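You operate a simulated robot arm through the tools that you are given. There is no shell and no other tool.

You run a simulated two-armed robot. Do the job below in one go: nothing can be reset, and whatever is moved stays where it is left.

Task
Press-test the yellow onion from the three-cup tray and tip it to FIRM or CULL as the dial shows.
Fine: set it in the cradle, swing the press arm over it to test and clear before tipping; SOFT goes to CULL; level the cradle again; leave the other two in their cups.
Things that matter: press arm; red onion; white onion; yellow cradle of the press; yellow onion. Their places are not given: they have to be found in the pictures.

The check looks at the end state, three seconds after you hand in, the way a careful person would. Anything else that was tipped, shoved, dropped, spilled or broken makes it a failure.

Robot
Two 7-joint arms with fingered hands on one trunk that stands fixed in place. Base frame: the origin is at the foot of the trunk, x ahead of it, y to its left, z up. Lengths are in cm, angles in rad, forces in N, time in s.
The left shoulder is at [2.2, 21.4, 127.3], the right one opposite. With the tool pointing down near the work surface each hand reaches from about 12 to 58 cm from the base axis, measured 20 degrees to its own side. Payload 3.3 kg a hand.
The tool frame of a hand sits at the grasp point between the pads (the TCP): z along the fingers, y along the line on which they close. The tips reach 2.6 cm beyond it. The gripper opens to 13.2 cm. The gripper's body begins 7.3 cm behind the TCP. The gripper is a hand of 2 fingers: y runs from the thumb to the fingers, the wrist lies at [0, 0, -22.4] in the tool frame.
Orientation is that of the tool frame in the base frame, as a unit quaternion [x, y, z, w]. With the fingers straight down and closing along the base's y, the tool's x points along the base's -x, its y along +y and its z along -z.

Tools
- The arms move only by the tool send_rows. It takes "left_deltas", "right_deltas" or both (then of equal length, played together; a hand with none holds still); each is a list of rows, each a list of 2 entries, a list of its own where there are three numbers: the shift along the tool's x, y, z in units of 100 mm (1.0 is 100 mm), then the turn, a rotation vector about the tool's x, y, z in units of 60 degrees (1.0 is 60 degrees). In form: [[[dx, dy, dz], [wx, wy, wz]], ...]. A call has 1 to 20 rows; each row is the pose to reach, as a shift and turn from the pose commanded when the call began, along the tool's axes at that moment. A call with a number of a shift or a turn outside -1 to 1 is refused whole. Each row takes 0.2 s and may step no farther than 5 cm and 0.15 rad from the row before; otherwise, the whole call is refused. A pose out of reach is approached as far as the arm can. The call stops where the force on the tool passes 40 N (or 10 N more than at its start, if that is more) or the arm is blocked; 0.2 s more then pass. In this call time passes only in rows, and 0.2 s behind the last. It gives the time, the measured TCP pose, the force on the tool (base axes), the opening and the grip force at its end, in the units of the frame above (readings bear some noise), with the torque about the TCP (base axes, N m) and any sound that the robot's microphone picked up, and new pictures: "views" is both (left out), scene, wrist or none (wrist: the cameras of the hands that moved).
- Cameras (640 x 400 px; columns grow to the right, rows downward): "scene" is now at [9.18, -5.37, 147.11]; the picture's right is [-0.55, -0.84, 0.00], its down [-0.28, 0.18, -0.94] and it looks along [0.79, -0.52, -0.33] (base axes); focal length 218 px, centre (320, 200). "left" rides on the left gripper at [-6.5, -0.3, -9.9] in its tool frame; the picture's right is [0.04, -1.00, 0.00], its down [0.83, 0.03, -0.55] and it looks along [0.55, 0.02, 0.83] (tool axes); focal length 261 px, centre (320, 200). "right" rides on the right gripper at [6.6, -0.3, -9.9] in its tool frame; the picture's right is [0.04, 1.00, 0.00], its down [-0.83, 0.03, -0.55] and it looks along [-0.55, 0.02, 0.83] (tool axes); focal length 261 px, centre (320, 200).
- raise_lower(by): slides the trunk up (or, below 0, down) by that many cm; the arms and the scene camera ride with it, the base frame stays. It gives what a move gives, with no picture.
- set_fingers(finger1, thumb_bend, hand): sets how far each is bent, from 0 (flat) to 1 (curled in); at 0.3 the hand is open as for a grip, at 0.7 the pads meet at the TCP. One left out holds its place. A second passes; each finger stops where it meets its share of the squeeze, and holds until it gets a number again. It is the only way to open and close the hand. It gives what a move gives, with no picture; readings hold the bend of each and the force on the fingers (four entries, about 0 where the hand has none), thumb and palm.
- turn_head(pan, tilt): turns the head with the scene camera to pan (to the left, within 1.501 rad either way) and tilt (down, from -0.506 to 1.204), counted from straight ahead of the robot. It gives what a move gives, and a new picture of the scene camera.
- probe_pixels(camera, pixels): for up to 12 pixels [column, row] of the newest picture of that camera ("zoom" is the newest enlarged one), the place [x, y, z] in the base frame of the surface seen there, good to about 0.2 cm. No time passes.
- zoom(camera, box): a new picture of the part [left, top, right, bottom] of that camera's present view, enlarged. No time passes.
- close_job(): hands the job in; it is judged then, once.

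Leave the grippers open and the arms clear of the work at the hand-in unless told otherwise.

The tools are called after "Call:" as name(argument=value, ...) on one line, values as JSON. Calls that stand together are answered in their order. send_rows: Moves the arms, as the interface text tells. Its arguments: {"type":"object","properties":{"left_deltas":{"type":"array"},"right_deltas":{"type":"array"},"views":{"type":"string","enum":["both","scene","wrist","none"]}},"required":[]} The other tools are called the same way: raise_lower (by) slides the trunk up or down; set_fingers (finger1, thumb_bend, hand) moves the fingers one by one; turn_head (pan, tilt) turns the head that bears the scene camera; probe_pixels (camera, pixels) gives the place of the surface under pixels of a picture; zoom (camera, box) takes an enlarged picture of a part of a camera's view; close_job () hands the job in.

At the start:

```text
time: 0.0
left_tcp_pos: [28.13, -4.27, 138.92]
left_tool_rot: [-0.001, 1.0, -0.006, 0.0]
left_force: [0.3, 0.7, 0.1]
left_torque: [0.01, -0.02, -0.01]
left_width: 13.18
left_grip_force: 0.1
left_shape: jaw
left_bend: [0.3, 0.3]
left_finger forces: [0.1, 0.0, 0.1, 0.0, 0.1, 0.0]
right_tcp_pos: [26.32, -37.3, 127.79]
right_tool_rot: [0.0, 1.0, -0.001, 0.0]
right_force: [-0.2, -1.0, -0.2]
right_torque: [0.02, 0.0, -0.05]
right_width: 13.16
right_grip_force: 0.0
right_shape: jaw
right_bend: [0.3, 0.3]
right_finger forces: [0.0, 0.0, 0.1, 0.0, 0.0, 0.1]
trunk travel left (down, up): [-55.4, 20.7]
head pan, tilt: [-0.579, 0.337]
```

scene: 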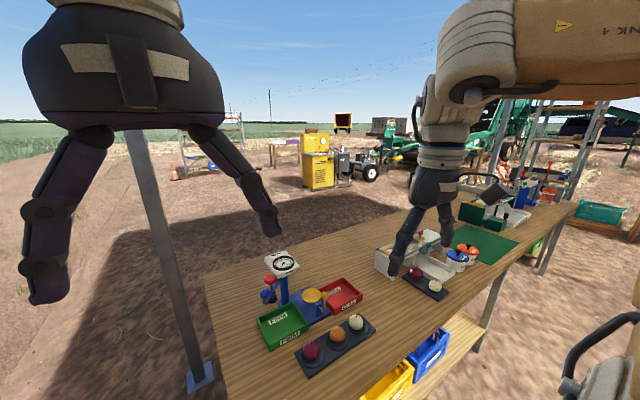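
right: 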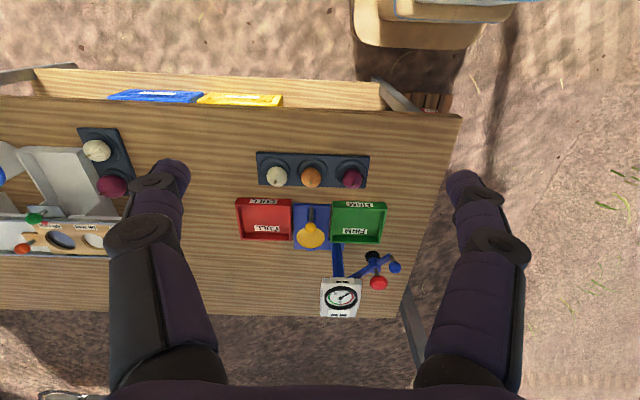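
left: 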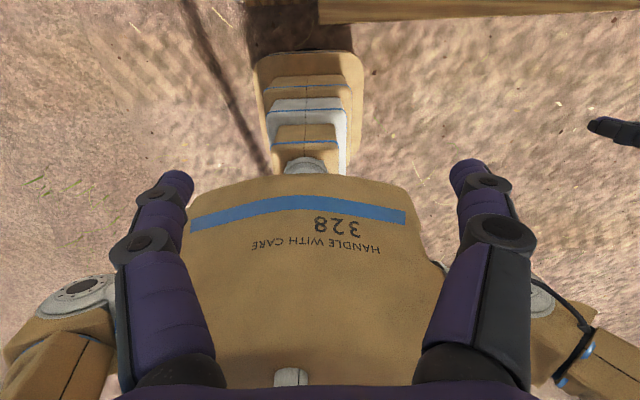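

The scene picture shows a press with a dial at about (283,265), green FIRM tray at (283,325), red CULL tray at (340,295), the yellow cradle at (312,297), and a three-cup tray at (335,345). I'll zoom in on it from both cameras.

Call:
zoom(camera="scene", box=[240, 235, 400, 380])

Call:
zoom(camera="right", box=[220, 140, 420, 330])

Call:
probe_pixels(camera="right", pixels=[[276, 176], [311, 177], [350, 177], [311, 235], [310, 213], [378, 283], [395, 267], [372, 257], [340, 297], [336, 260], [265, 220], [358, 222]])

```text
2.76 times, centred on (320, 308) of scene
```

zoom: 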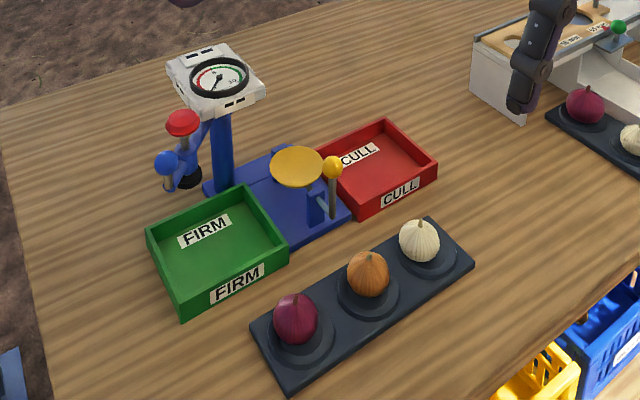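

```text
2.11 times, centred on (320, 235) of right
```

zoom: 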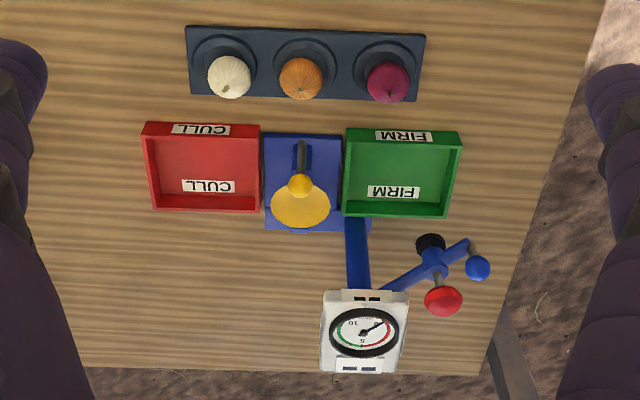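

```text
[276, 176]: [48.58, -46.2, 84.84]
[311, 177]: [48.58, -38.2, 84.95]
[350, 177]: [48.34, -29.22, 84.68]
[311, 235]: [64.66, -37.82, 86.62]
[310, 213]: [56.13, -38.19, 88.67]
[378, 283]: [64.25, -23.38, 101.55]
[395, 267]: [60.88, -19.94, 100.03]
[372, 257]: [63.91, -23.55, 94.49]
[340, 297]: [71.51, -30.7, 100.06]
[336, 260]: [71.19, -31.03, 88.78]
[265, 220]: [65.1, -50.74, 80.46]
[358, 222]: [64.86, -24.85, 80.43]
```

Table features are clear now. I'll zoom in more tightly on the press, the dial and the tray in turn to understand the mechanism.

Call:
zoom(camera="scene", box=[255, 245, 335, 295])

Call:
zoom(camera="scene", box=[285, 275, 365, 325])

Call:
zoom(camera="right", box=[320, 240, 416, 320])

Call:
zoom(camera="right", box=[270, 190, 350, 260])

```text
8.00 times, centred on (295, 270) of scene
```

zoom: 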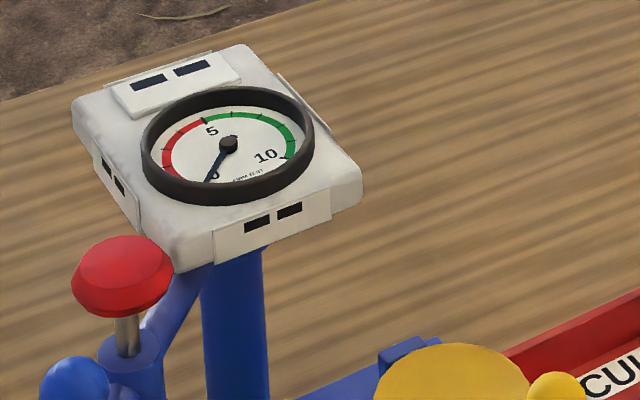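

```text
8.00 times, centred on (325, 300) of scene
```

zoom: 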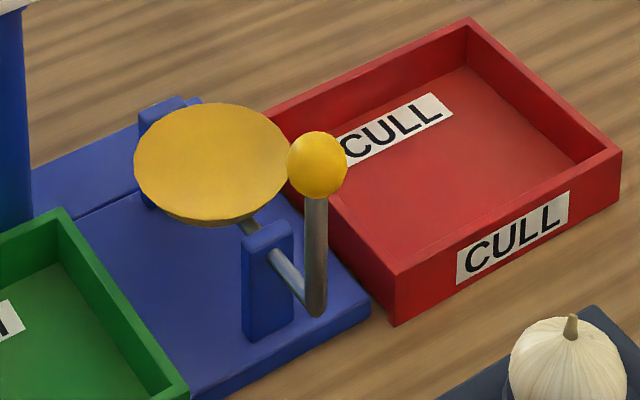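

```text
5.00 times, centred on (368, 280) of right
```

zoom: 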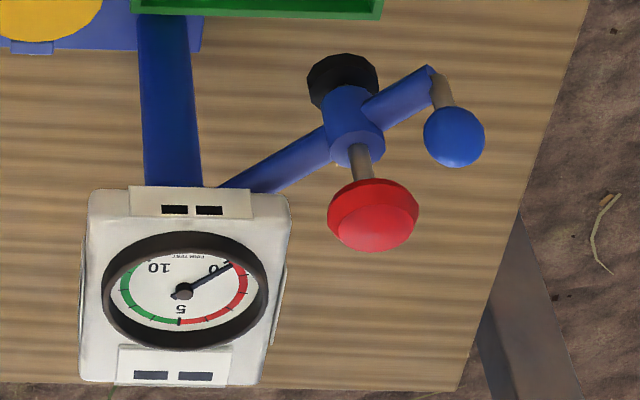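

```text
5.71 times, centred on (310, 225) of right
```

zoom: 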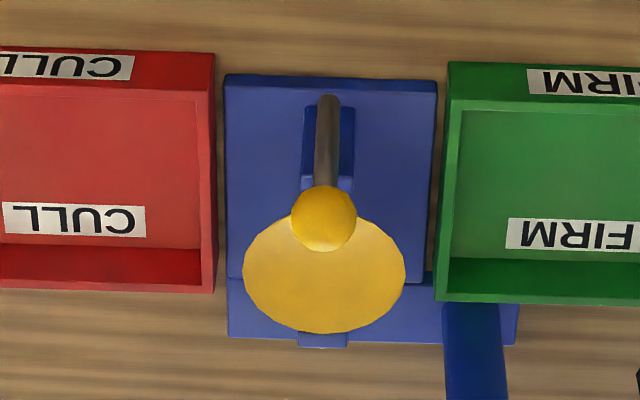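

The dial needle is at 0, with red from 0 to 5 and green from 5 to 10. The cradle is a yellow dish on an axle with a lever and yellow ball. The press arm hangs off the mast, with a blue knob to swing it and a red plunger knob. Next I'll probe exact geometry in zooms.

Call:
probe_pixels(camera="zoom", pixels=[[324, 215], [248, 272], [401, 272], [325, 328], [325, 275], [328, 110], [325, 170], [250, 150], [210, 200], [445, 200], [470, 340], [550, 350]])

Call:
zoom(camera="right", box=[250, 145, 375, 195])

```text
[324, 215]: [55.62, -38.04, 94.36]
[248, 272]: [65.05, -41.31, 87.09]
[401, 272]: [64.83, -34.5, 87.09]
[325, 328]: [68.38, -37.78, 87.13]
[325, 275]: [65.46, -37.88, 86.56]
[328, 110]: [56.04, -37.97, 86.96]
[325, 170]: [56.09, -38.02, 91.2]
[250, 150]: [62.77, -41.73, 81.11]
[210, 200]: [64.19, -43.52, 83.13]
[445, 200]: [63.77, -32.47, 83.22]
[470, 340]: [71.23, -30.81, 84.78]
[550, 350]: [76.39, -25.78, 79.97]
```

```text
5.12 times, centred on (312, 170) of right
```

zoom: 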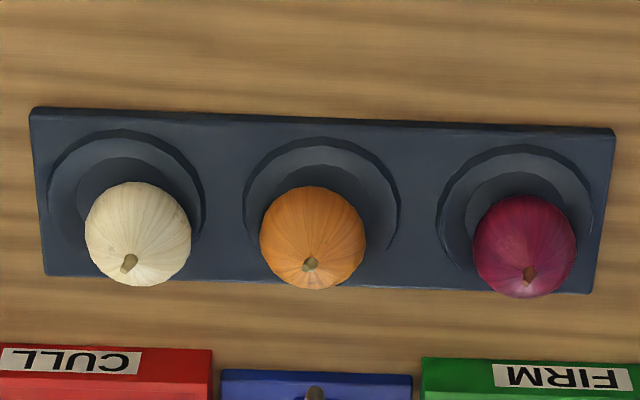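

The dish centre is near (65, -37.9, 86.6) and the lever rod is at x of about 56. Now I'll probe the onions and cups in the current zoom.

Call:
probe_pixels(camera="zoom", pixels=[[312, 240], [311, 264], [262, 240], [364, 240], [312, 195], [320, 165], [320, 143], [190, 240], [476, 245], [525, 240], [138, 235], [220, 200]])

Call:
zoom(camera="right", box=[340, 240, 410, 300])

```text
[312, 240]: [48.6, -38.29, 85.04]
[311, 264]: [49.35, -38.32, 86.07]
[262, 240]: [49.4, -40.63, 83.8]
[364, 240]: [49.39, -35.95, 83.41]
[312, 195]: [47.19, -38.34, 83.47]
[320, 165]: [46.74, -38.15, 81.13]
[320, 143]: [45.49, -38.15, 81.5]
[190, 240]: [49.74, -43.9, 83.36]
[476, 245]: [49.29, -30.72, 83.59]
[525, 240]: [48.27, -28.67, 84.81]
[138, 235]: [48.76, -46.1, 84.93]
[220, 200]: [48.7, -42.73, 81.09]
```

```text
6.67 times, centred on (375, 270) of right
```

zoom: 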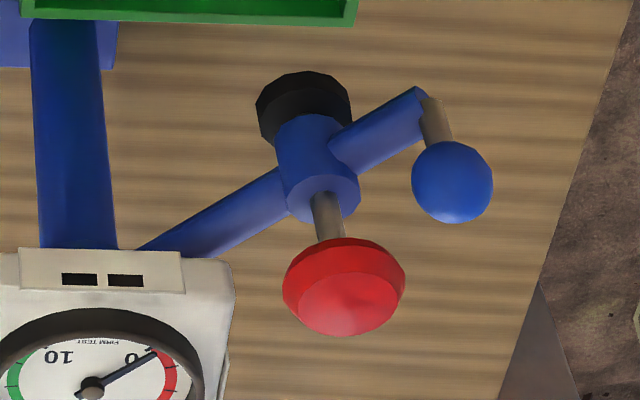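

I'll probe the press arm in this zoom: the blue knob, red knob, plunger sleeve, black foot, arm bar and mast.

Call:
probe_pixels(camera="zoom", pixels=[[452, 165], [452, 205], [435, 118], [420, 92], [345, 290], [345, 245], [328, 215], [318, 140], [305, 80], [190, 220], [75, 150], [120, 325]])

Call:
raise_lower(by=-15)

```text
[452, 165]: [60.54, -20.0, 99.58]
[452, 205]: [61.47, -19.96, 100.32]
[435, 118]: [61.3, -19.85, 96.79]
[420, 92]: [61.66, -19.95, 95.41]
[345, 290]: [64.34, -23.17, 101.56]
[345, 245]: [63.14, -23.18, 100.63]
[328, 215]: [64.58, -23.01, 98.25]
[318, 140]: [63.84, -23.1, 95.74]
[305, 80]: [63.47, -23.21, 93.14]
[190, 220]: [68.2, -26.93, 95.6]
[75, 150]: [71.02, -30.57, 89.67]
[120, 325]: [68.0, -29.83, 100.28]
```

```text
time: 1.8
left_tcp_pos: [28.0, -4.34, 123.97]
left_tool_rot: [-0.001, 1.0, -0.006, 0.0]
left_force: [-0.3, -0.7, 0.2]
left_torque: [0.0, 0.0, -0.02]
left_width: 13.19
left_grip_force: 0.0
left_shape: jaw
left_bend: [0.3, 0.3]
left_finger forces: [0.0, 0.0, 0.0, 0.1, 0.1, 0.1]
right_tcp_pos: [26.27, -37.18, 112.74]
right_tool_rot: [0.0, 1.0, 0.0, 0.0]
right_force: [0.6, 0.5, 0.5]
right_torque: [0.01, 0.04, -0.03]
right_width: 13.16
right_grip_force: 0.0
right_shape: jaw
right_bend: [0.3, 0.3]
right_finger forces: [0.0, 0.1, 0.0, 0.0, 0.1, 0.0]
trunk travel left (down, up): [-40.4, 35.7]
head pan, tilt: [-0.579, 0.337]
```

The trunk is down 15 cm. The right hand is at (26.3, -37.2, 112.7), pointing down. I'll move it toward the onion, yaw it about 15 degrees to line up with the shoulder direction, and half-close the fingers so they fit between the neighbouring onions.

Call:
send_rows(right_deltas=[[[-0.33, -0.04, 0.15], [0, 0, 0.083]], [[-0.66, -0.08, 0.3], [0, 0, 0.167]], [[-1.0, -0.11, 0.4], [0, 0, 0.25]]], views="none")

Call:
set_fingers(hand="right", finger1=0.48, thumb_bend=0.48)

```text
time: 2.5
left_tcp_pos: [28.06, -4.27, 124.01]
left_tool_rot: [-0.001, 1.0, -0.006, -0.001]
left_force: [0.6, -0.4, -0.3]
left_torque: [-0.03, 0.03, 0.0]
left_width: 13.19
left_grip_force: 0.0
left_shape: jaw
left_bend: [0.3, 0.3]
left_finger forces: [0.0, 0.1, 0.1, 0.0, 0.0, 0.0]
right_tcp_pos: [36.3, -38.39, 108.49]
right_tool_rot: [0.131, 0.991, 0.0, 0.001]
right_force: [0.2, -0.4, 0.3]
right_torque: [0.03, -0.01, -0.02]
right_width: 13.18
right_grip_force: 0.2
right_shape: jaw
right_bend: [0.3, 0.3]
right_finger forces: [0.0, 0.0, 0.0, 0.0, 0.0, 0.1]
trunk travel left (down, up): [-40.4, 35.7]
head pan, tilt: [-0.579, 0.337]
```

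```text
time: 3.5
left_tcp_pos: [28.05, -4.29, 123.93]
left_tool_rot: [-0.003, 1.0, -0.007, 0.001]
left_force: [-0.1, -0.9, -0.1]
left_torque: [-0.02, -0.03, 0.0]
left_width: 13.18
left_grip_force: 0.0
left_shape: jaw
left_bend: [0.3, 0.3]
left_finger forces: [0.0, 0.0, 0.0, 0.1, 0.0, 0.0]
right_tcp_pos: [36.11, -38.36, 108.64]
right_tool_rot: [0.13, 0.991, 0.001, 0.001]
right_force: [0.5, -0.6, 0.1]
right_torque: [0.01, -0.04, 0.0]
right_width: 7.39
right_grip_force: 0.0
right_shape: fingers
right_bend: [0.48, 0.48]
right_finger forces: [0.0, 0.1, 0.1, 0.0, 0.1, 0.0]
trunk travel left (down, up): [-40.4, 35.7]
head pan, tilt: [-0.579, 0.337]
```

The opening is 7.4 cm and the yaw is set. Next I'll tilt the fingers 20 degrees forward while moving toward a hover over the onion.

Call:
send_rows(right_deltas=[[[-0.24, 0.068, 0.2], [0, -0.083, 0]], [[-0.48, 0.135, 0.4], [0, -0.167, 0]], [[-0.72, 0.2, 0.6], [0, -0.25, 0]], [[-0.96, 0.27, 0.8], [0, -0.333, 0]]], views="both")

```text
time: 4.5
left_tcp_pos: [27.94, -4.3, 123.91]
left_tool_rot: [-0.002, 1.0, -0.006, 0.001]
left_force: [-0.4, 0.1, -0.1]
left_torque: [0.04, 0.0, -0.05]
left_width: 13.2
left_grip_force: 0.1
left_shape: jaw
left_bend: [0.3, 0.3]
left_finger forces: [0.1, 0.0, 0.0, 0.1, 0.0, 0.0]
right_tcp_pos: [46.25, -38.04, 100.59]
right_tool_rot: [0.13, 0.976, -0.023, 0.172]
right_force: [0.2, 0.3, 0.5]
right_torque: [-0.03, -0.03, 0.0]
right_width: 7.39
right_grip_force: 0.0
right_shape: fingers
right_bend: [0.48, 0.48]
right_finger forces: [0.0, 0.0, 0.1, 0.0, 0.1, 0.0]
trunk travel left (down, up): [-40.4, 35.7]
head pan, tilt: [-0.579, 0.337]
```

scene: 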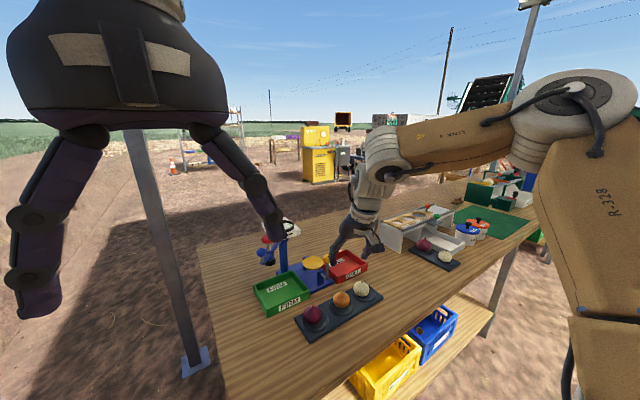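
right: 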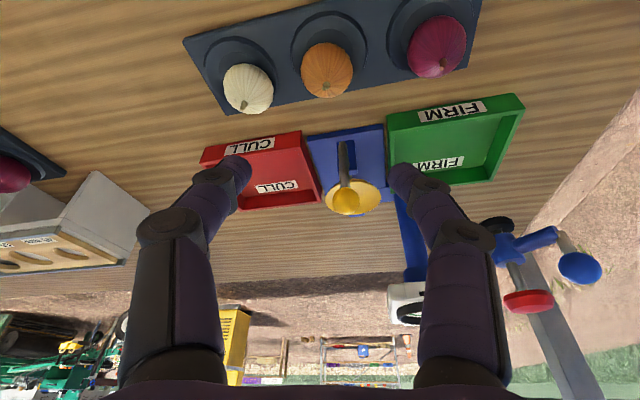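

The hand is tilted and hovering. I'll probe the onions again from this closer camera and zoom in on the middle one at (327,70).

Call:
probe_pixels(camera="right", pixels=[[327, 70], [302, 70], [352, 70], [328, 47], [325, 90], [248, 85], [437, 45], [355, 195], [346, 193], [343, 155], [325, 30], [380, 60]])

Call:
zoom(camera="right", box=[220, 0, 480, 160])

```text
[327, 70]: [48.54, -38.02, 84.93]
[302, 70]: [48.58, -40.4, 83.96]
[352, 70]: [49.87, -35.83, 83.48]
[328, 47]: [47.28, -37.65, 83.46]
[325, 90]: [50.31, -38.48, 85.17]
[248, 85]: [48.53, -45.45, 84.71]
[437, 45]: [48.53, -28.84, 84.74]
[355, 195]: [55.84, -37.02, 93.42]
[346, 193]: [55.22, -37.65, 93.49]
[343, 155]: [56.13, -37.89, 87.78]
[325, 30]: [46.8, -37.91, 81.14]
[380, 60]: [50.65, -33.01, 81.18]
```

```text
2.46 times, centred on (350, 80) of right
```

zoom: 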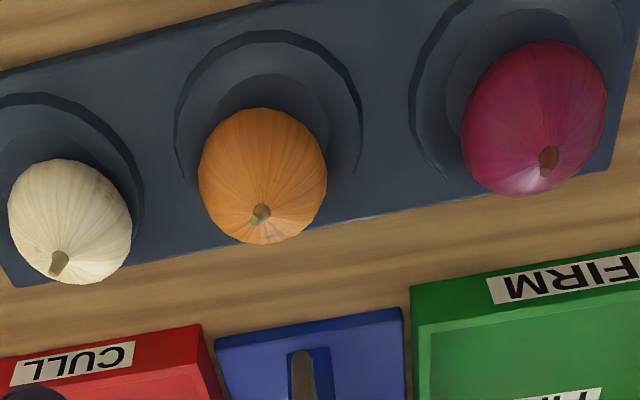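

The yellow onion's centre is about (49.4, -38.15, 83.2), with a clear gap on each side. I'll descend partway to z of about 92, then check the alignment. Meanwhile the left hand moves left to clear the scene view.

Call:
send_rows(right_deltas=[[[0.045, 0.015, 0.29], [0, 0, 0]], [[0.09, 0.03, 0.58], [0, 0, 0]], [[0.135, 0.046, 0.866], [0, 0, 0]]], left_deltas=[[[0, 0.33, 0], [0, 0, 0]], [[0, 0.66, 0], [0, 0, 0]], [[0, 1.0, 0], [0, 0, 0]]], views="both")

```text
time: 5.3
left_tcp_pos: [28.09, 5.95, 123.7]
left_tool_rot: [-0.001, 1.0, -0.006, 0.0]
left_force: [0.2, 0.3, -0.5]
left_torque: [0.02, -0.01, 0.0]
left_width: 13.19
left_grip_force: 0.1
left_shape: jaw
left_bend: [0.3, 0.3]
left_finger forces: [0.0, 0.0, 0.1, 0.1, 0.1, 0.0]
right_tcp_pos: [48.04, -37.97, 92.14]
right_tool_rot: [0.129, 0.976, -0.022, 0.172]
right_force: [-0.2, 0.4, 0.3]
right_torque: [0.02, 0.03, 0.03]
right_width: 7.37
right_grip_force: 0.2
right_shape: fingers
right_bend: [0.48, 0.48]
right_finger forces: [0.0, 0.0, 0.0, 0.0, 0.0, 0.0]
trunk travel left (down, up): [-40.4, 35.7]
head pan, tilt: [-0.579, 0.337]
```

scene: 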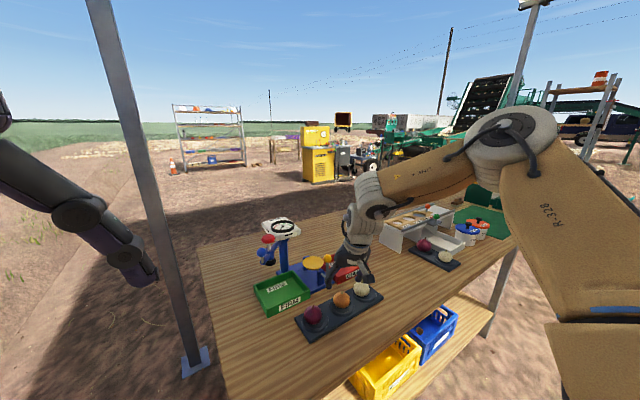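
right: 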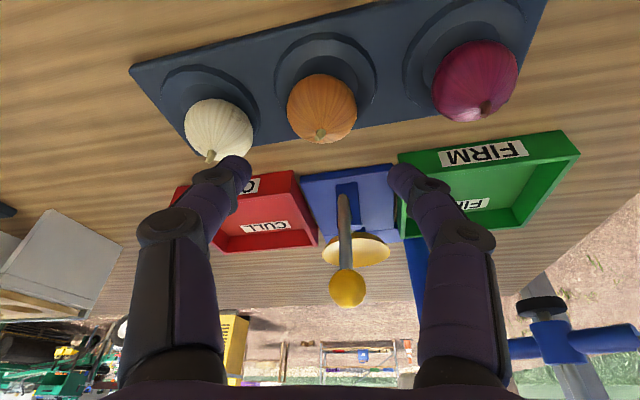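
left: 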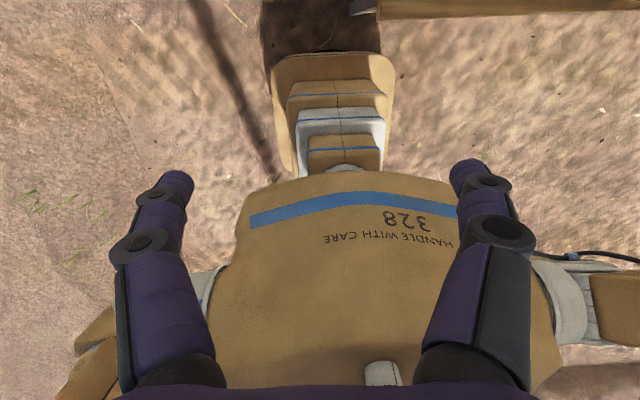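

The alignment looks good, with the onion centred between the fingers. I'll narrow the opening to about 6.6 cm and descend to the grasp height.

Call:
set_fingers(hand="right", finger1=0.505, thumb_bend=0.505)

Call:
send_rows(right_deltas=[[[0.06, 0.007, 0.25], [0, 0, 0]], [[0.12, 0.014, 0.5], [0, 0, 0]], [[0.15, 0.018, 0.64], [0, 0, 0]], [[0.173, 0.021, 0.74], [0, 0, 0]]], views="both")

```text
time: 6.3
left_tcp_pos: [27.97, 6.01, 123.64]
left_tool_rot: [-0.002, 1.0, -0.007, 0.0]
left_force: [0.4, -0.7, -0.5]
left_torque: [-0.03, -0.01, 0.02]
left_width: 13.17
left_grip_force: 0.1
left_shape: jaw
left_bend: [0.3, 0.3]
left_finger forces: [0.0, 0.0, 0.1, 0.0, 0.1, 0.0]
right_tcp_pos: [47.79, -38.12, 92.31]
right_tool_rot: [0.129, 0.976, -0.023, 0.172]
right_force: [0.9, -0.4, 0.2]
right_torque: [-0.02, 0.01, 0.02]
right_width: 6.69
right_grip_force: 0.0
right_shape: fingers
right_bend: [0.5, 0.5]
right_finger forces: [0.0, 0.0, 0.0, 0.1, 0.0, 0.0]
trunk travel left (down, up): [-40.4, 35.7]
head pan, tilt: [-0.579, 0.337]
```

```text
time: 7.3
left_tcp_pos: [27.9, 5.82, 123.71]
left_tool_rot: [-0.002, 1.0, -0.006, 0.001]
left_force: [-0.4, -0.4, -0.2]
left_torque: [-0.05, 0.01, 0.0]
left_width: 13.2
left_grip_force: 0.1
left_shape: jaw
left_bend: [0.3, 0.3]
left_finger forces: [0.0, 0.0, 0.0, 0.0, 0.1, 0.0]
right_tcp_pos: [48.81, -38.07, 84.72]
right_tool_rot: [0.129, 0.976, -0.022, 0.173]
right_force: [-0.7, -0.1, 5.3]
right_torque: [-0.02, -0.04, 0.01]
right_width: 6.69
right_grip_force: 2.5
right_shape: fingers
right_bend: [0.5, 0.5]
right_finger forces: [2.8, 0.0, 0.1, 0.0, 3.0, 0.0]
trunk travel left (down, up): [-40.4, 35.7]
head pan, tilt: [-0.579, 0.337]
```

scene: 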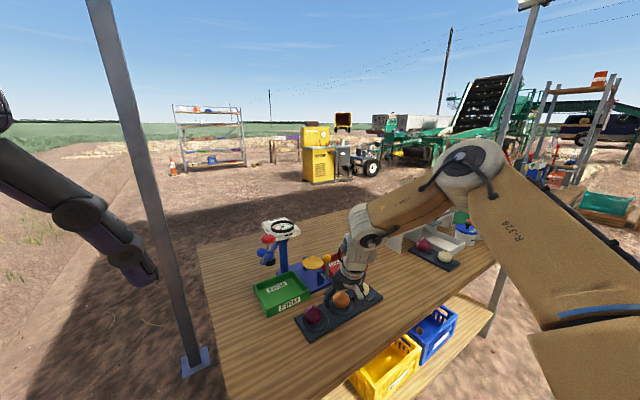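
right: 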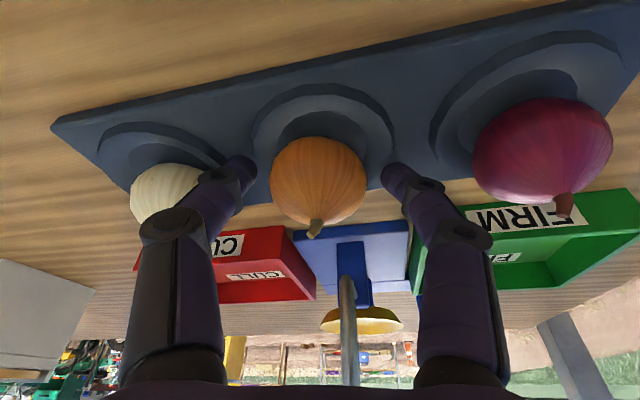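

The right hand reads 5 N upward, so the fingertips are just touching the tray. I'll lift 0.4 cm, then close on the onion.

Call:
send_rows(right_deltas=[[[-0.0137, 0, -0.0376], [0, 0, 0]]], views="none")

Call:
set_fingers(hand="right", finger1=0.6, thumb_bend=0.6)

Call:
zoom(camera="right", box=[120, 60, 520, 310])

```text
time: 7.8
left_tcp_pos: [28.02, 5.79, 123.65]
left_tool_rot: [-0.002, 1.0, -0.006, -0.001]
left_force: [-0.1, 0.0, 0.7]
left_torque: [-0.03, 0.02, -0.04]
left_width: 13.18
left_grip_force: 0.1
left_shape: jaw
left_bend: [0.3, 0.3]
left_finger forces: [0.0, 0.0, 0.0, 0.0, 0.0, 0.0]
right_tcp_pos: [48.9, -38.21, 84.96]
right_tool_rot: [0.129, 0.976, -0.023, 0.172]
right_force: [1.2, -0.8, -0.6]
right_torque: [-0.01, -0.04, 0.03]
right_width: 6.67
right_grip_force: 0.0
right_shape: fingers
right_bend: [0.5, 0.5]
right_finger forces: [0.0, 0.0, 0.1, 0.1, 0.1, 0.0]
trunk travel left (down, up): [-40.4, 35.7]
head pan, tilt: [-0.579, 0.337]
```

```text
time: 8.8
left_tcp_pos: [28.06, 5.69, 123.69]
left_tool_rot: [-0.001, 1.0, -0.006, 0.0]
left_force: [0.5, 0.0, -0.4]
left_torque: [-0.01, 0.01, 0.01]
left_width: 13.19
left_grip_force: 0.1
left_shape: jaw
left_bend: [0.3, 0.3]
left_finger forces: [0.0, 0.0, 0.0, 0.0, 0.0, 0.0]
right_tcp_pos: [48.85, -38.14, 85.11]
right_tool_rot: [0.129, 0.976, -0.023, 0.172]
right_force: [-0.3, 0.5, 0.3]
right_torque: [0.02, 0.03, -0.01]
right_width: 4.5
right_grip_force: 3.1
right_shape: fingers
right_bend: [0.56, 0.58]
right_finger forces: [3.2, 0.0, 0.1, 0.0, 3.1, 0.0]
trunk travel left (down, up): [-40.4, 35.7]
head pan, tilt: [-0.579, 0.337]
```

```text
1.60 times, centred on (320, 185) of right
```

zoom: 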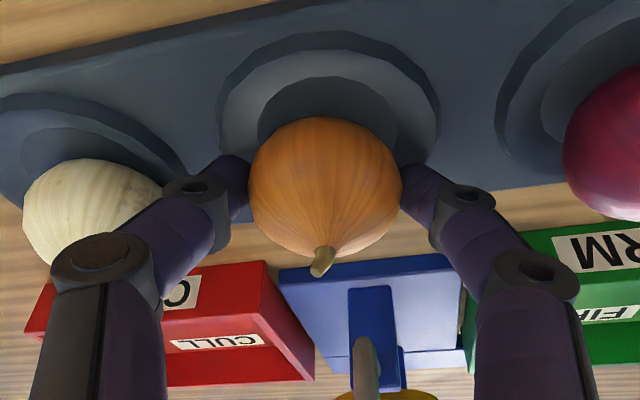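

Both fingers touch the onion at a width of 4.5 cm and 3 N. I'll squeeze slightly more for a secure hold.

Call:
set_fingers(hand="right", finger1=0.66, thumb_bend=0.66)

```text
time: 9.8
left_tcp_pos: [27.99, 5.85, 123.79]
left_tool_rot: [-0.001, 1.0, -0.006, -0.001]
left_force: [-0.6, 0.0, -0.1]
left_torque: [0.0, 0.01, 0.06]
left_width: 13.18
left_grip_force: 0.0
left_shape: jaw
left_bend: [0.3, 0.3]
left_finger forces: [0.1, 0.0, 0.1, 0.0, 0.1, 0.1]
right_tcp_pos: [48.89, -38.11, 85.07]
right_tool_rot: [0.129, 0.976, -0.023, 0.172]
right_force: [0.0, -0.6, 0.6]
right_torque: [0.01, -0.01, 0.04]
right_width: 4.32
right_grip_force: 7.8
right_shape: fingers
right_bend: [0.56, 0.62]
right_finger forces: [8.2, 0.1, 0.0, 0.0, 8.2, 0.0]
trunk travel left (down, up): [-40.4, 35.7]
head pan, tilt: [-0.579, 0.337]
```

The grip is 8 N. Lifting straight up about 10 cm.

Call:
send_rows(right_deltas=[[[-0.068, 0, -0.188], [0, 0, 0]], [[-0.17, 0, -0.47], [0, 0, 0]], [[-0.342, 0, -0.94], [0, 0, 0]]], views="both")

```text
time: 10.6
left_tcp_pos: [28.0, 5.81, 123.75]
left_tool_rot: [-0.002, 1.0, -0.006, 0.0]
left_force: [0.4, -0.8, 0.3]
left_torque: [0.01, 0.0, 0.01]
left_width: 13.21
left_grip_force: 0.2
left_shape: jaw
left_bend: [0.3, 0.3]
left_finger forces: [0.0, 0.1, 0.0, 0.1, 0.0, 0.1]
right_tcp_pos: [48.99, -38.08, 94.97]
right_tool_rot: [0.129, 0.976, -0.022, 0.172]
right_force: [-0.1, 0.3, -0.5]
right_torque: [-0.02, 0.0, 0.03]
right_width: 4.26
right_grip_force: 7.6
right_shape: fingers
right_bend: [0.56, 0.62]
right_finger forces: [8.0, 0.0, 0.0, 0.1, 8.0, 0.0]
trunk travel left (down, up): [-40.4, 35.7]
head pan, tilt: [-0.579, 0.337]
```

scene: 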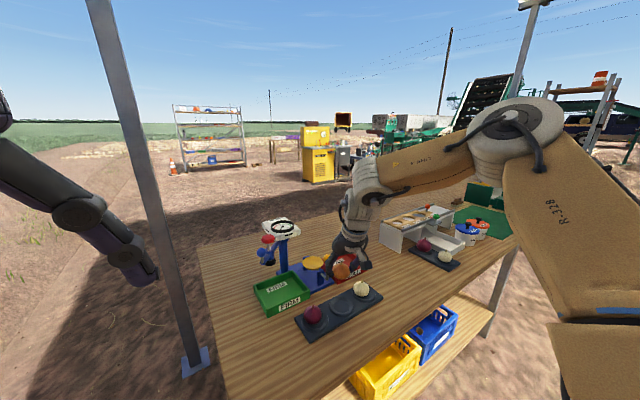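
right: 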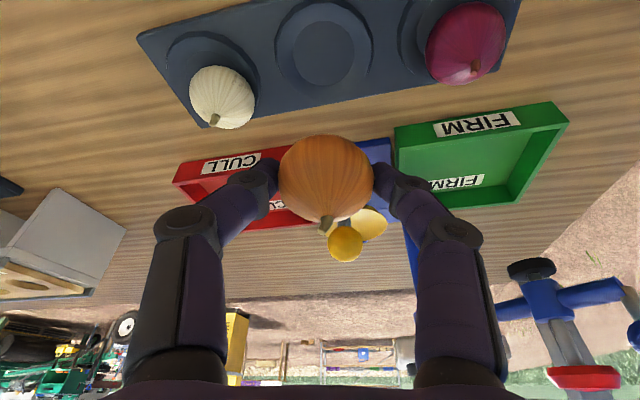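

The onion is held and the tray looks undisturbed. I'll climb above the yellow ball's height while moving forward.

Call:
send_rows(right_deltas=[[[-0.2, 0.0, -0.2], [0, 0, 0]], [[-0.45, 0.065, -0.4], [0, 0, 0]], [[-0.676, 0.13, -0.53], [0, 0, 0]]], views="both")

Call:
zoom(camera="scene", box=[240, 190, 400, 290])

```text
time: 11.3
left_tcp_pos: [28.14, 5.75, 123.67]
left_tool_rot: [-0.001, 1.0, -0.006, 0.0]
left_force: [0.4, -0.2, -1.1]
left_torque: [-0.04, -0.02, 0.04]
left_width: 13.2
left_grip_force: 0.0
left_shape: jaw
left_bend: [0.3, 0.3]
left_finger forces: [0.1, 0.0, 0.0, 0.1, 0.0, 0.1]
right_tcp_pos: [53.51, -38.16, 102.2]
right_tool_rot: [0.13, 0.977, -0.023, 0.169]
right_force: [-0.3, -0.2, 0.0]
right_torque: [-0.02, 0.01, 0.02]
right_width: 4.25
right_grip_force: 7.8
right_shape: fingers
right_bend: [0.56, 0.62]
right_finger forces: [7.8, 0.0, 0.0, 0.1, 7.8, 0.1]
trunk travel left (down, up): [-40.4, 35.7]
head pan, tilt: [-0.579, 0.337]
```

scene: 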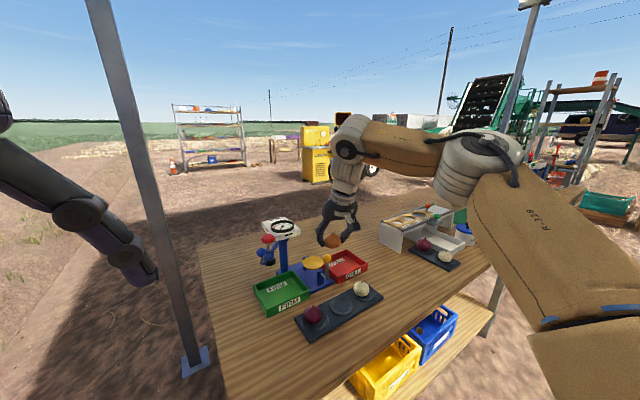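
right: 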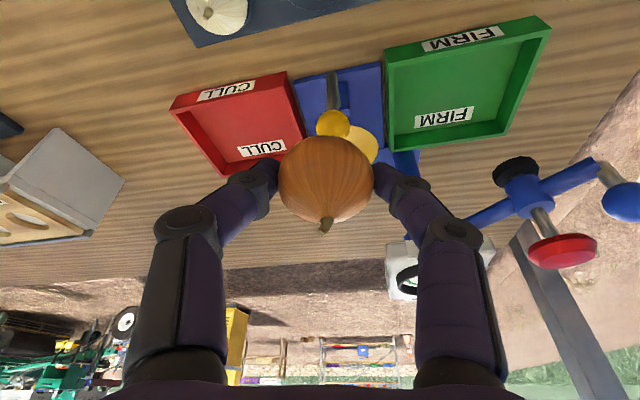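

```text
4.00 times, centred on (320, 240) of scene
```

zoom: 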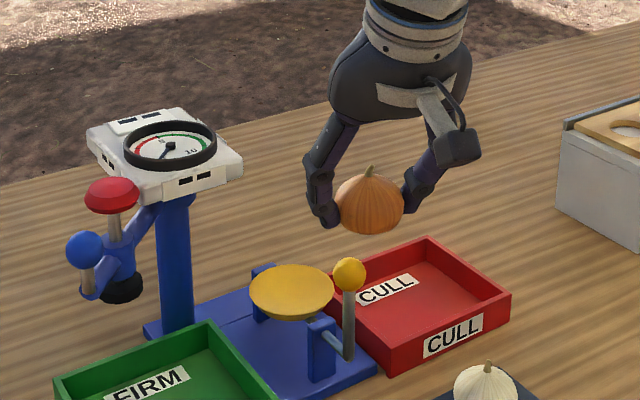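

The onion hangs stem-up. The camera block on the hand at zoom (455,147) is the part to keep clear of the yellow ball, so I'll probe these points.

Call:
probe_pixels(camera="zoom", pixels=[[370, 232], [340, 205], [402, 200], [370, 200], [368, 170], [455, 160], [437, 160], [480, 155], [349, 260], [242, 165], [165, 190], [292, 290]])

```text
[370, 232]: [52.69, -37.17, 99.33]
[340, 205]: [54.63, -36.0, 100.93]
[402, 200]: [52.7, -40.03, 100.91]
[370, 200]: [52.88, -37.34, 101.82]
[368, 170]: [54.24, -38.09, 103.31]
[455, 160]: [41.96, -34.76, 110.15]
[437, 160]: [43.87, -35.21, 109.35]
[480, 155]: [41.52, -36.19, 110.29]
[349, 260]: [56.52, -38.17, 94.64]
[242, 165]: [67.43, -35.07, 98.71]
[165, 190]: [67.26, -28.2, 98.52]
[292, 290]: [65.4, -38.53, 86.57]
```

The onion's centre is about 0.8 cm ahead of and 1.3 cm below the TCP. The dial box's front face is at x of about 67.3, so I'll turn the yaw back to about -5 degrees for clearance. Then I'll carry the onion over the dish, well above the ball.

Call:
send_rows(right_deltas=[[[-0.244, 0.075, 0.0885], [-0.014, 0, -0.039]], [[-0.488, 0.15, 0.177], [-0.028, 0, -0.078]], [[-0.732, 0.225, 0.2655], [-0.043, 0, -0.118]], [[-0.976, 0.3, 0.354], [-0.057, 0, -0.157]]], views="both")

Call:
zoom(camera="scene", box=[240, 190, 400, 290])

```text
time: 12.3
left_tcp_pos: [27.96, 5.78, 123.71]
left_tool_rot: [-0.002, 1.0, -0.006, 0.001]
left_force: [0.0, -0.4, -0.5]
left_torque: [0.04, -0.02, -0.02]
left_width: 13.2
left_grip_force: 0.0
left_shape: jaw
left_bend: [0.3, 0.3]
left_finger forces: [0.0, 0.1, 0.0, 0.1, 0.0, 0.0]
right_tcp_pos: [56.08, -39.31, 99.74]
right_tool_rot: [0.05, 0.983, -0.009, 0.175]
right_force: [-0.9, 0.6, -1.1]
right_torque: [0.0, 0.03, 0.0]
right_width: 4.25
right_grip_force: 7.6
right_shape: fingers
right_bend: [0.56, 0.62]
right_finger forces: [7.6, 0.0, 0.0, 0.1, 7.6, 0.0]
right hand out of reach, approached as far as the arm can: row 1, 2, 3, 4
trunk travel left (down, up): [-40.4, 35.7]
head pan, tilt: [-0.579, 0.337]
```

scene: 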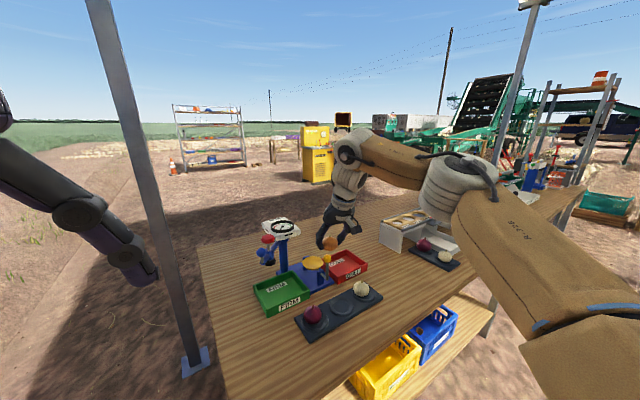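
right: 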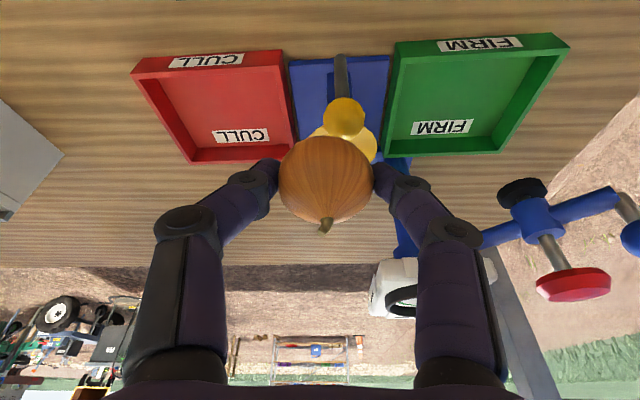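

```text
4.00 times, centred on (320, 240) of scene
```

zoom: 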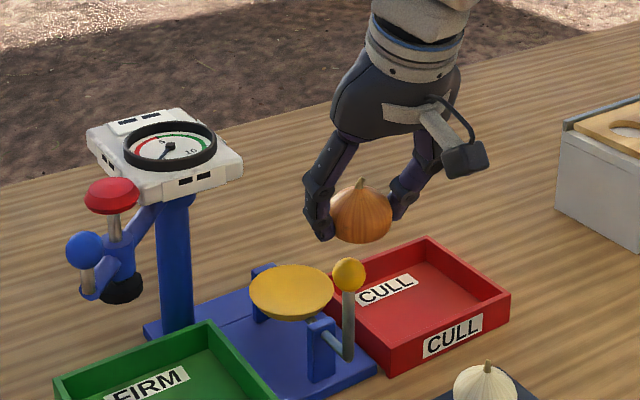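

The arm reports it's out of reach, stopping at (56.1, -39.3, 99.7), so a 20 degree tilt isn't enough to get over the dish. I'll probe the elbow and wrist in the scene view to understand the arm's limits.

Call:
probe_pixels(camera="scene", pixels=[[460, 185], [440, 200], [480, 165], [348, 150], [345, 180], [400, 160], [545, 250], [600, 310], [630, 380], [520, 320]])

Call:
turn_head(pan=-0.75, tilt=0.5)

```text
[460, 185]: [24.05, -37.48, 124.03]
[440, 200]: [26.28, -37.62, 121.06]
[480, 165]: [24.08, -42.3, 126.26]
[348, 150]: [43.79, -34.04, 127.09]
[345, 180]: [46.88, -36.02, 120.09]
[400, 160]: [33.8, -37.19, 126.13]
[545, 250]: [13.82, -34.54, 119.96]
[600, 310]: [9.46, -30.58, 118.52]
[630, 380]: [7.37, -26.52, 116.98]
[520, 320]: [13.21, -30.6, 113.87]
```

```text
time: 13.1
left_tcp_pos: [28.05, 5.82, 123.62]
left_tool_rot: [-0.002, 1.0, -0.006, 0.0]
left_force: [0.0, 0.5, -0.2]
left_torque: [0.01, -0.04, 0.02]
left_width: 13.17
left_grip_force: 0.1
left_shape: jaw
left_bend: [0.3, 0.3]
left_finger forces: [0.0, 0.1, 0.1, 0.1, 0.0, 0.0]
right_tcp_pos: [56.12, -39.29, 99.8]
right_tool_rot: [0.051, 0.983, -0.009, 0.174]
right_force: [-1.0, -0.6, -0.8]
right_torque: [-0.02, 0.01, 0.01]
right_width: 4.24
right_grip_force: 7.6
right_shape: fingers
right_bend: [0.56, 0.62]
right_finger forces: [7.6, 0.1, 0.0, 0.1, 7.6, 0.0]
trunk travel left (down, up): [-40.4, 35.7]
head pan, tilt: [-0.75, 0.499]
```

scene: 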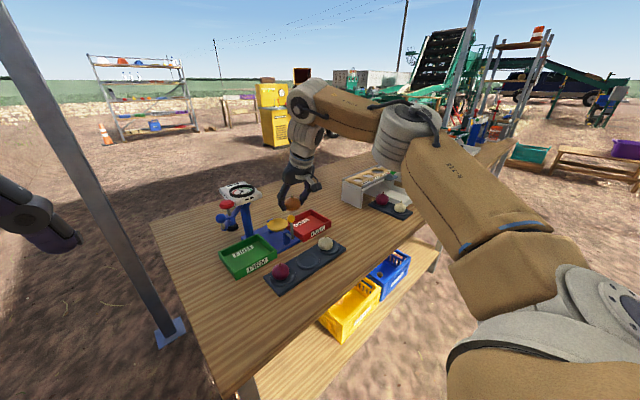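

The elbow still has about 50 degrees of bend left, so a joint limit, not arm length, is blocking this pose. I'll send a null row to see what the commanded reference now is.

Call:
send_rows(right_deltas=[[[0, 0, 0], [0, 0, 0]]], views="none")

```text
time: 13.5
left_tcp_pos: [28.04, 5.84, 123.6]
left_tool_rot: [-0.002, 1.0, -0.006, 0.0]
left_force: [0.6, -0.2, -0.6]
left_torque: [0.02, 0.05, 0.0]
left_width: 13.2
left_grip_force: 0.1
left_shape: jaw
left_bend: [0.3, 0.3]
left_finger forces: [0.0, 0.0, 0.0, 0.0, 0.0, 0.0]
right_tcp_pos: [56.01, -39.32, 99.85]
right_tool_rot: [0.051, 0.984, -0.008, 0.173]
right_force: [0.1, 0.2, 0.6]
right_torque: [-0.01, 0.05, 0.0]
right_width: 4.23
right_grip_force: 7.6
right_shape: fingers
right_bend: [0.56, 0.62]
right_finger forces: [7.7, 0.0, 0.1, 0.0, 7.7, 0.0]
trunk travel left (down, up): [-40.4, 35.7]
head pan, tilt: [-0.75, 0.499]
```

The reference is the achieved pose. I'll back off slightly and tilt to about 40 degrees forward, which extends reach and relaxes the wrist.

Call:
send_rows(right_deltas=[[[0.063, 0.034, -0.13], [0, -0.111, 0]], [[0.126, 0.068, -0.26], [0, -0.222, 0]], [[0.189, 0.103, -0.388], [0, -0.333, 0]]], views="both")

```text
time: 14.3
left_tcp_pos: [27.94, 5.84, 123.71]
left_tool_rot: [-0.001, 1.0, -0.006, 0.001]
left_force: [-0.1, 0.7, -0.3]
left_torque: [-0.01, -0.01, 0.01]
left_width: 13.18
left_grip_force: 0.0
left_shape: jaw
left_bend: [0.3, 0.3]
left_finger forces: [0.1, 0.0, 0.1, 0.0, 0.0, 0.0]
right_tcp_pos: [53.15, -38.1, 102.83]
right_tool_rot: [0.041, 0.938, -0.014, 0.343]
right_force: [-0.2, -1.0, -0.8]
right_torque: [0.0, 0.02, 0.03]
right_width: 4.24
right_grip_force: 7.5
right_shape: fingers
right_bend: [0.56, 0.62]
right_finger forces: [7.6, 0.0, 0.1, 0.0, 7.6, 0.1]
trunk travel left (down, up): [-40.4, 35.7]
head pan, tilt: [-0.75, 0.499]
```

scene: 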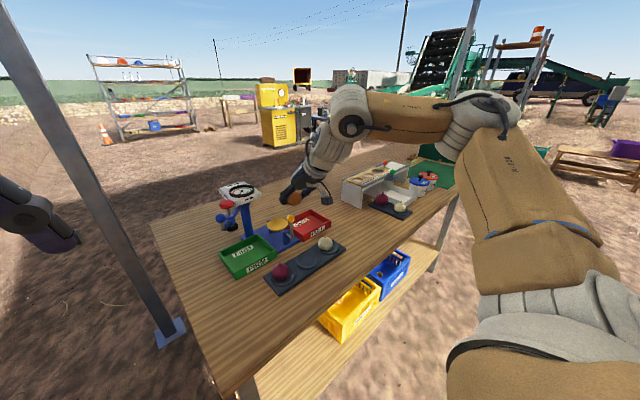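
right: 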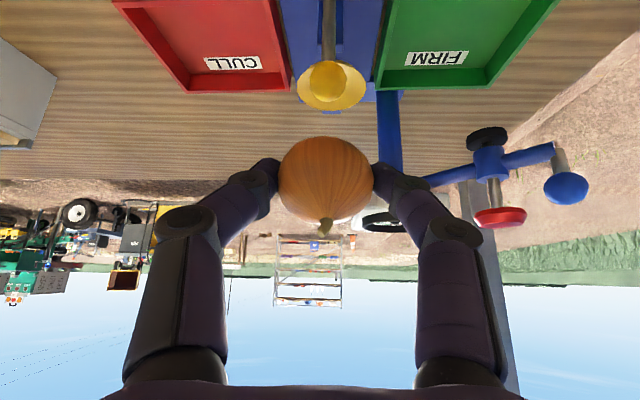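

The 40 degree tilt works. Testing forward reach over the dish at this height: the onion's bottom is near z 99.5, above the ball.

Call:
send_rows(right_deltas=[[[-0.254, 0.029, 0.213], [0, 0, 0]], [[-0.509, 0.058, 0.427], [0, 0, 0]], [[-0.763, 0.087, 0.64], [0, 0, 0]]], views="scene")

Call:
zoom(camera="scene", box=[200, 140, 360, 260])

```text
time: 15.1
left_tcp_pos: [28.18, 5.83, 123.55]
left_tool_rot: [-0.001, 1.0, -0.006, 0.0]
left_force: [-0.1, 0.2, 0.7]
left_torque: [-0.02, -0.02, -0.03]
left_width: 13.21
left_grip_force: 0.0
left_shape: jaw
left_bend: [0.3, 0.3]
left_finger forces: [0.0, 0.0, 0.0, 0.0, 0.1, 0.1]
right_tcp_pos: [63.13, -38.24, 102.99]
right_tool_rot: [0.042, 0.939, -0.017, 0.341]
right_force: [0.7, 0.4, -0.2]
right_torque: [0.02, 0.05, 0.0]
right_width: 4.2
right_grip_force: 7.5
right_shape: fingers
right_bend: [0.56, 0.62]
right_finger forces: [7.4, 0.0, 0.0, 0.0, 7.6, 0.0]
trunk travel left (down, up): [-40.4, 35.7]
head pan, tilt: [-0.75, 0.499]
```

scene: 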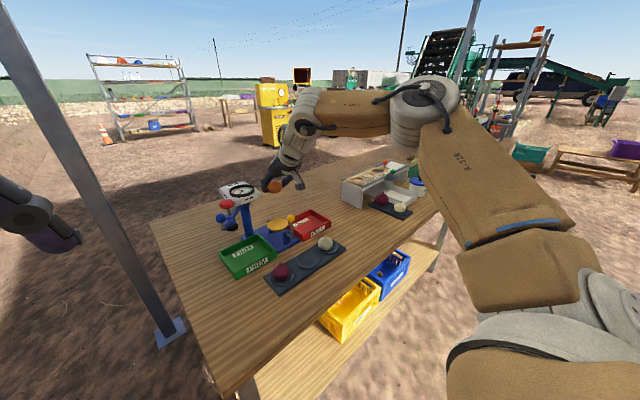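

```text
3.33 times, centred on (280, 200) of scene
```

zoom: 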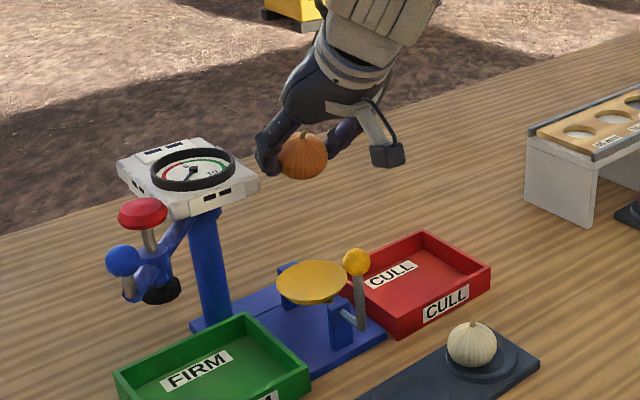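

Reach works at 40 degrees. For better clearance between palm, camera and lever ball I'd like about 30 degrees, so I'll test rotating back 10 degrees here.

Call:
send_rows(right_deltas=[[[0, 0, 0], [0, 0.083, 0]], [[0, 0, 0], [0, 0.167, 0]]], views="none")

```text
time: 15.7
left_tcp_pos: [27.86, 5.83, 123.8]
left_tool_rot: [-0.001, 1.0, -0.006, 0.001]
left_force: [0.6, -0.1, -0.5]
left_torque: [0.01, -0.02, 0.03]
left_width: 13.21
left_grip_force: 0.0
left_shape: jaw
left_bend: [0.3, 0.3]
left_finger forces: [0.0, 0.0, 0.0, 0.0, 0.0, 0.0]
right_tcp_pos: [58.73, -40.13, 104.79]
right_tool_rot: [0.043, 0.965, -0.011, 0.258]
right_force: [-0.1, -0.2, -0.4]
right_torque: [-0.02, 0.01, -0.04]
right_width: 4.23
right_grip_force: 8.5
right_shape: fingers
right_bend: [0.56, 0.62]
right_finger forces: [7.6, 0.0, 0.0, 0.0, 7.7, 0.0]
right hand out of reach, approached as far as the arm can: row 2
trunk travel left (down, up): [-40.4, 35.7]
head pan, tilt: [-0.75, 0.499]
```

35 degrees worked but 30 did not, so I'll settle on about 35 degrees with a yaw of -10, and return to above the dish.

Call:
send_rows(right_deltas=[[[-0.1, 0.1, 0.12], [0.042, -0.083, 0.072]], [[-0.325, 0.263, 0.395], [0.042, -0.083, 0.072]]], views="both")

Call:
zoom(camera="scene", box=[200, 140, 360, 260])

```text
time: 16.3
left_tcp_pos: [28.1, 5.88, 123.76]
left_tool_rot: [-0.001, 1.0, -0.006, -0.001]
left_force: [-0.1, 0.1, 0.1]
left_torque: [0.01, -0.01, 0.0]
left_width: 13.18
left_grip_force: 0.0
left_shape: jaw
left_bend: [0.3, 0.3]
left_finger forces: [0.1, 0.1, 0.0, 0.1, 0.0, 0.0]
right_tcp_pos: [61.86, -38.62, 103.65]
right_tool_rot: [0.084, 0.95, -0.025, 0.301]
right_force: [0.1, 0.8, -0.2]
right_torque: [0.01, 0.03, 0.02]
right_width: 4.2
right_grip_force: 7.7
right_shape: fingers
right_bend: [0.56, 0.62]
right_finger forces: [7.9, 0.1, 0.1, 0.0, 7.9, 0.1]
right hand out of reach, approached as far as the arm can: row 2
trunk travel left (down, up): [-40.4, 35.7]
head pan, tilt: [-0.75, 0.499]
```

scene: 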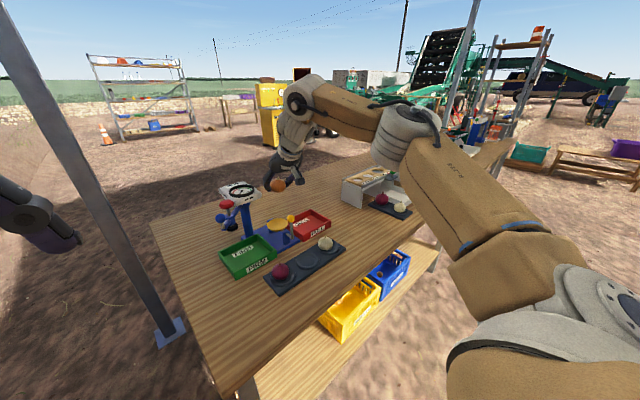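
right: 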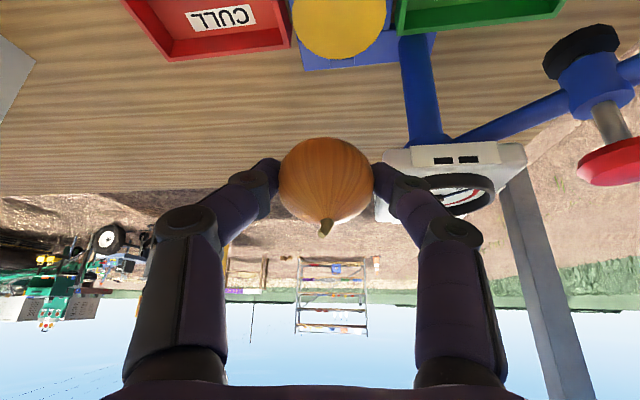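

```text
3.33 times, centred on (280, 200) of scene
```

zoom: 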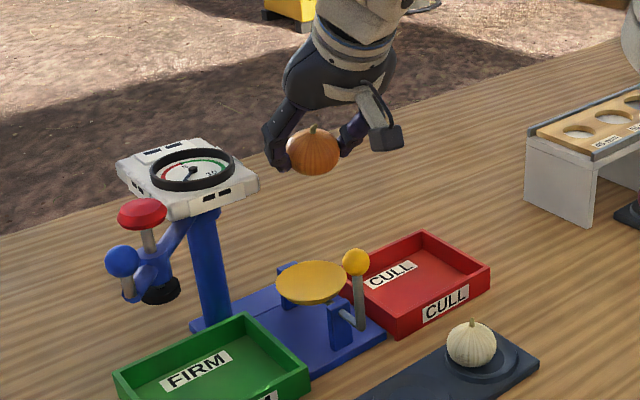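

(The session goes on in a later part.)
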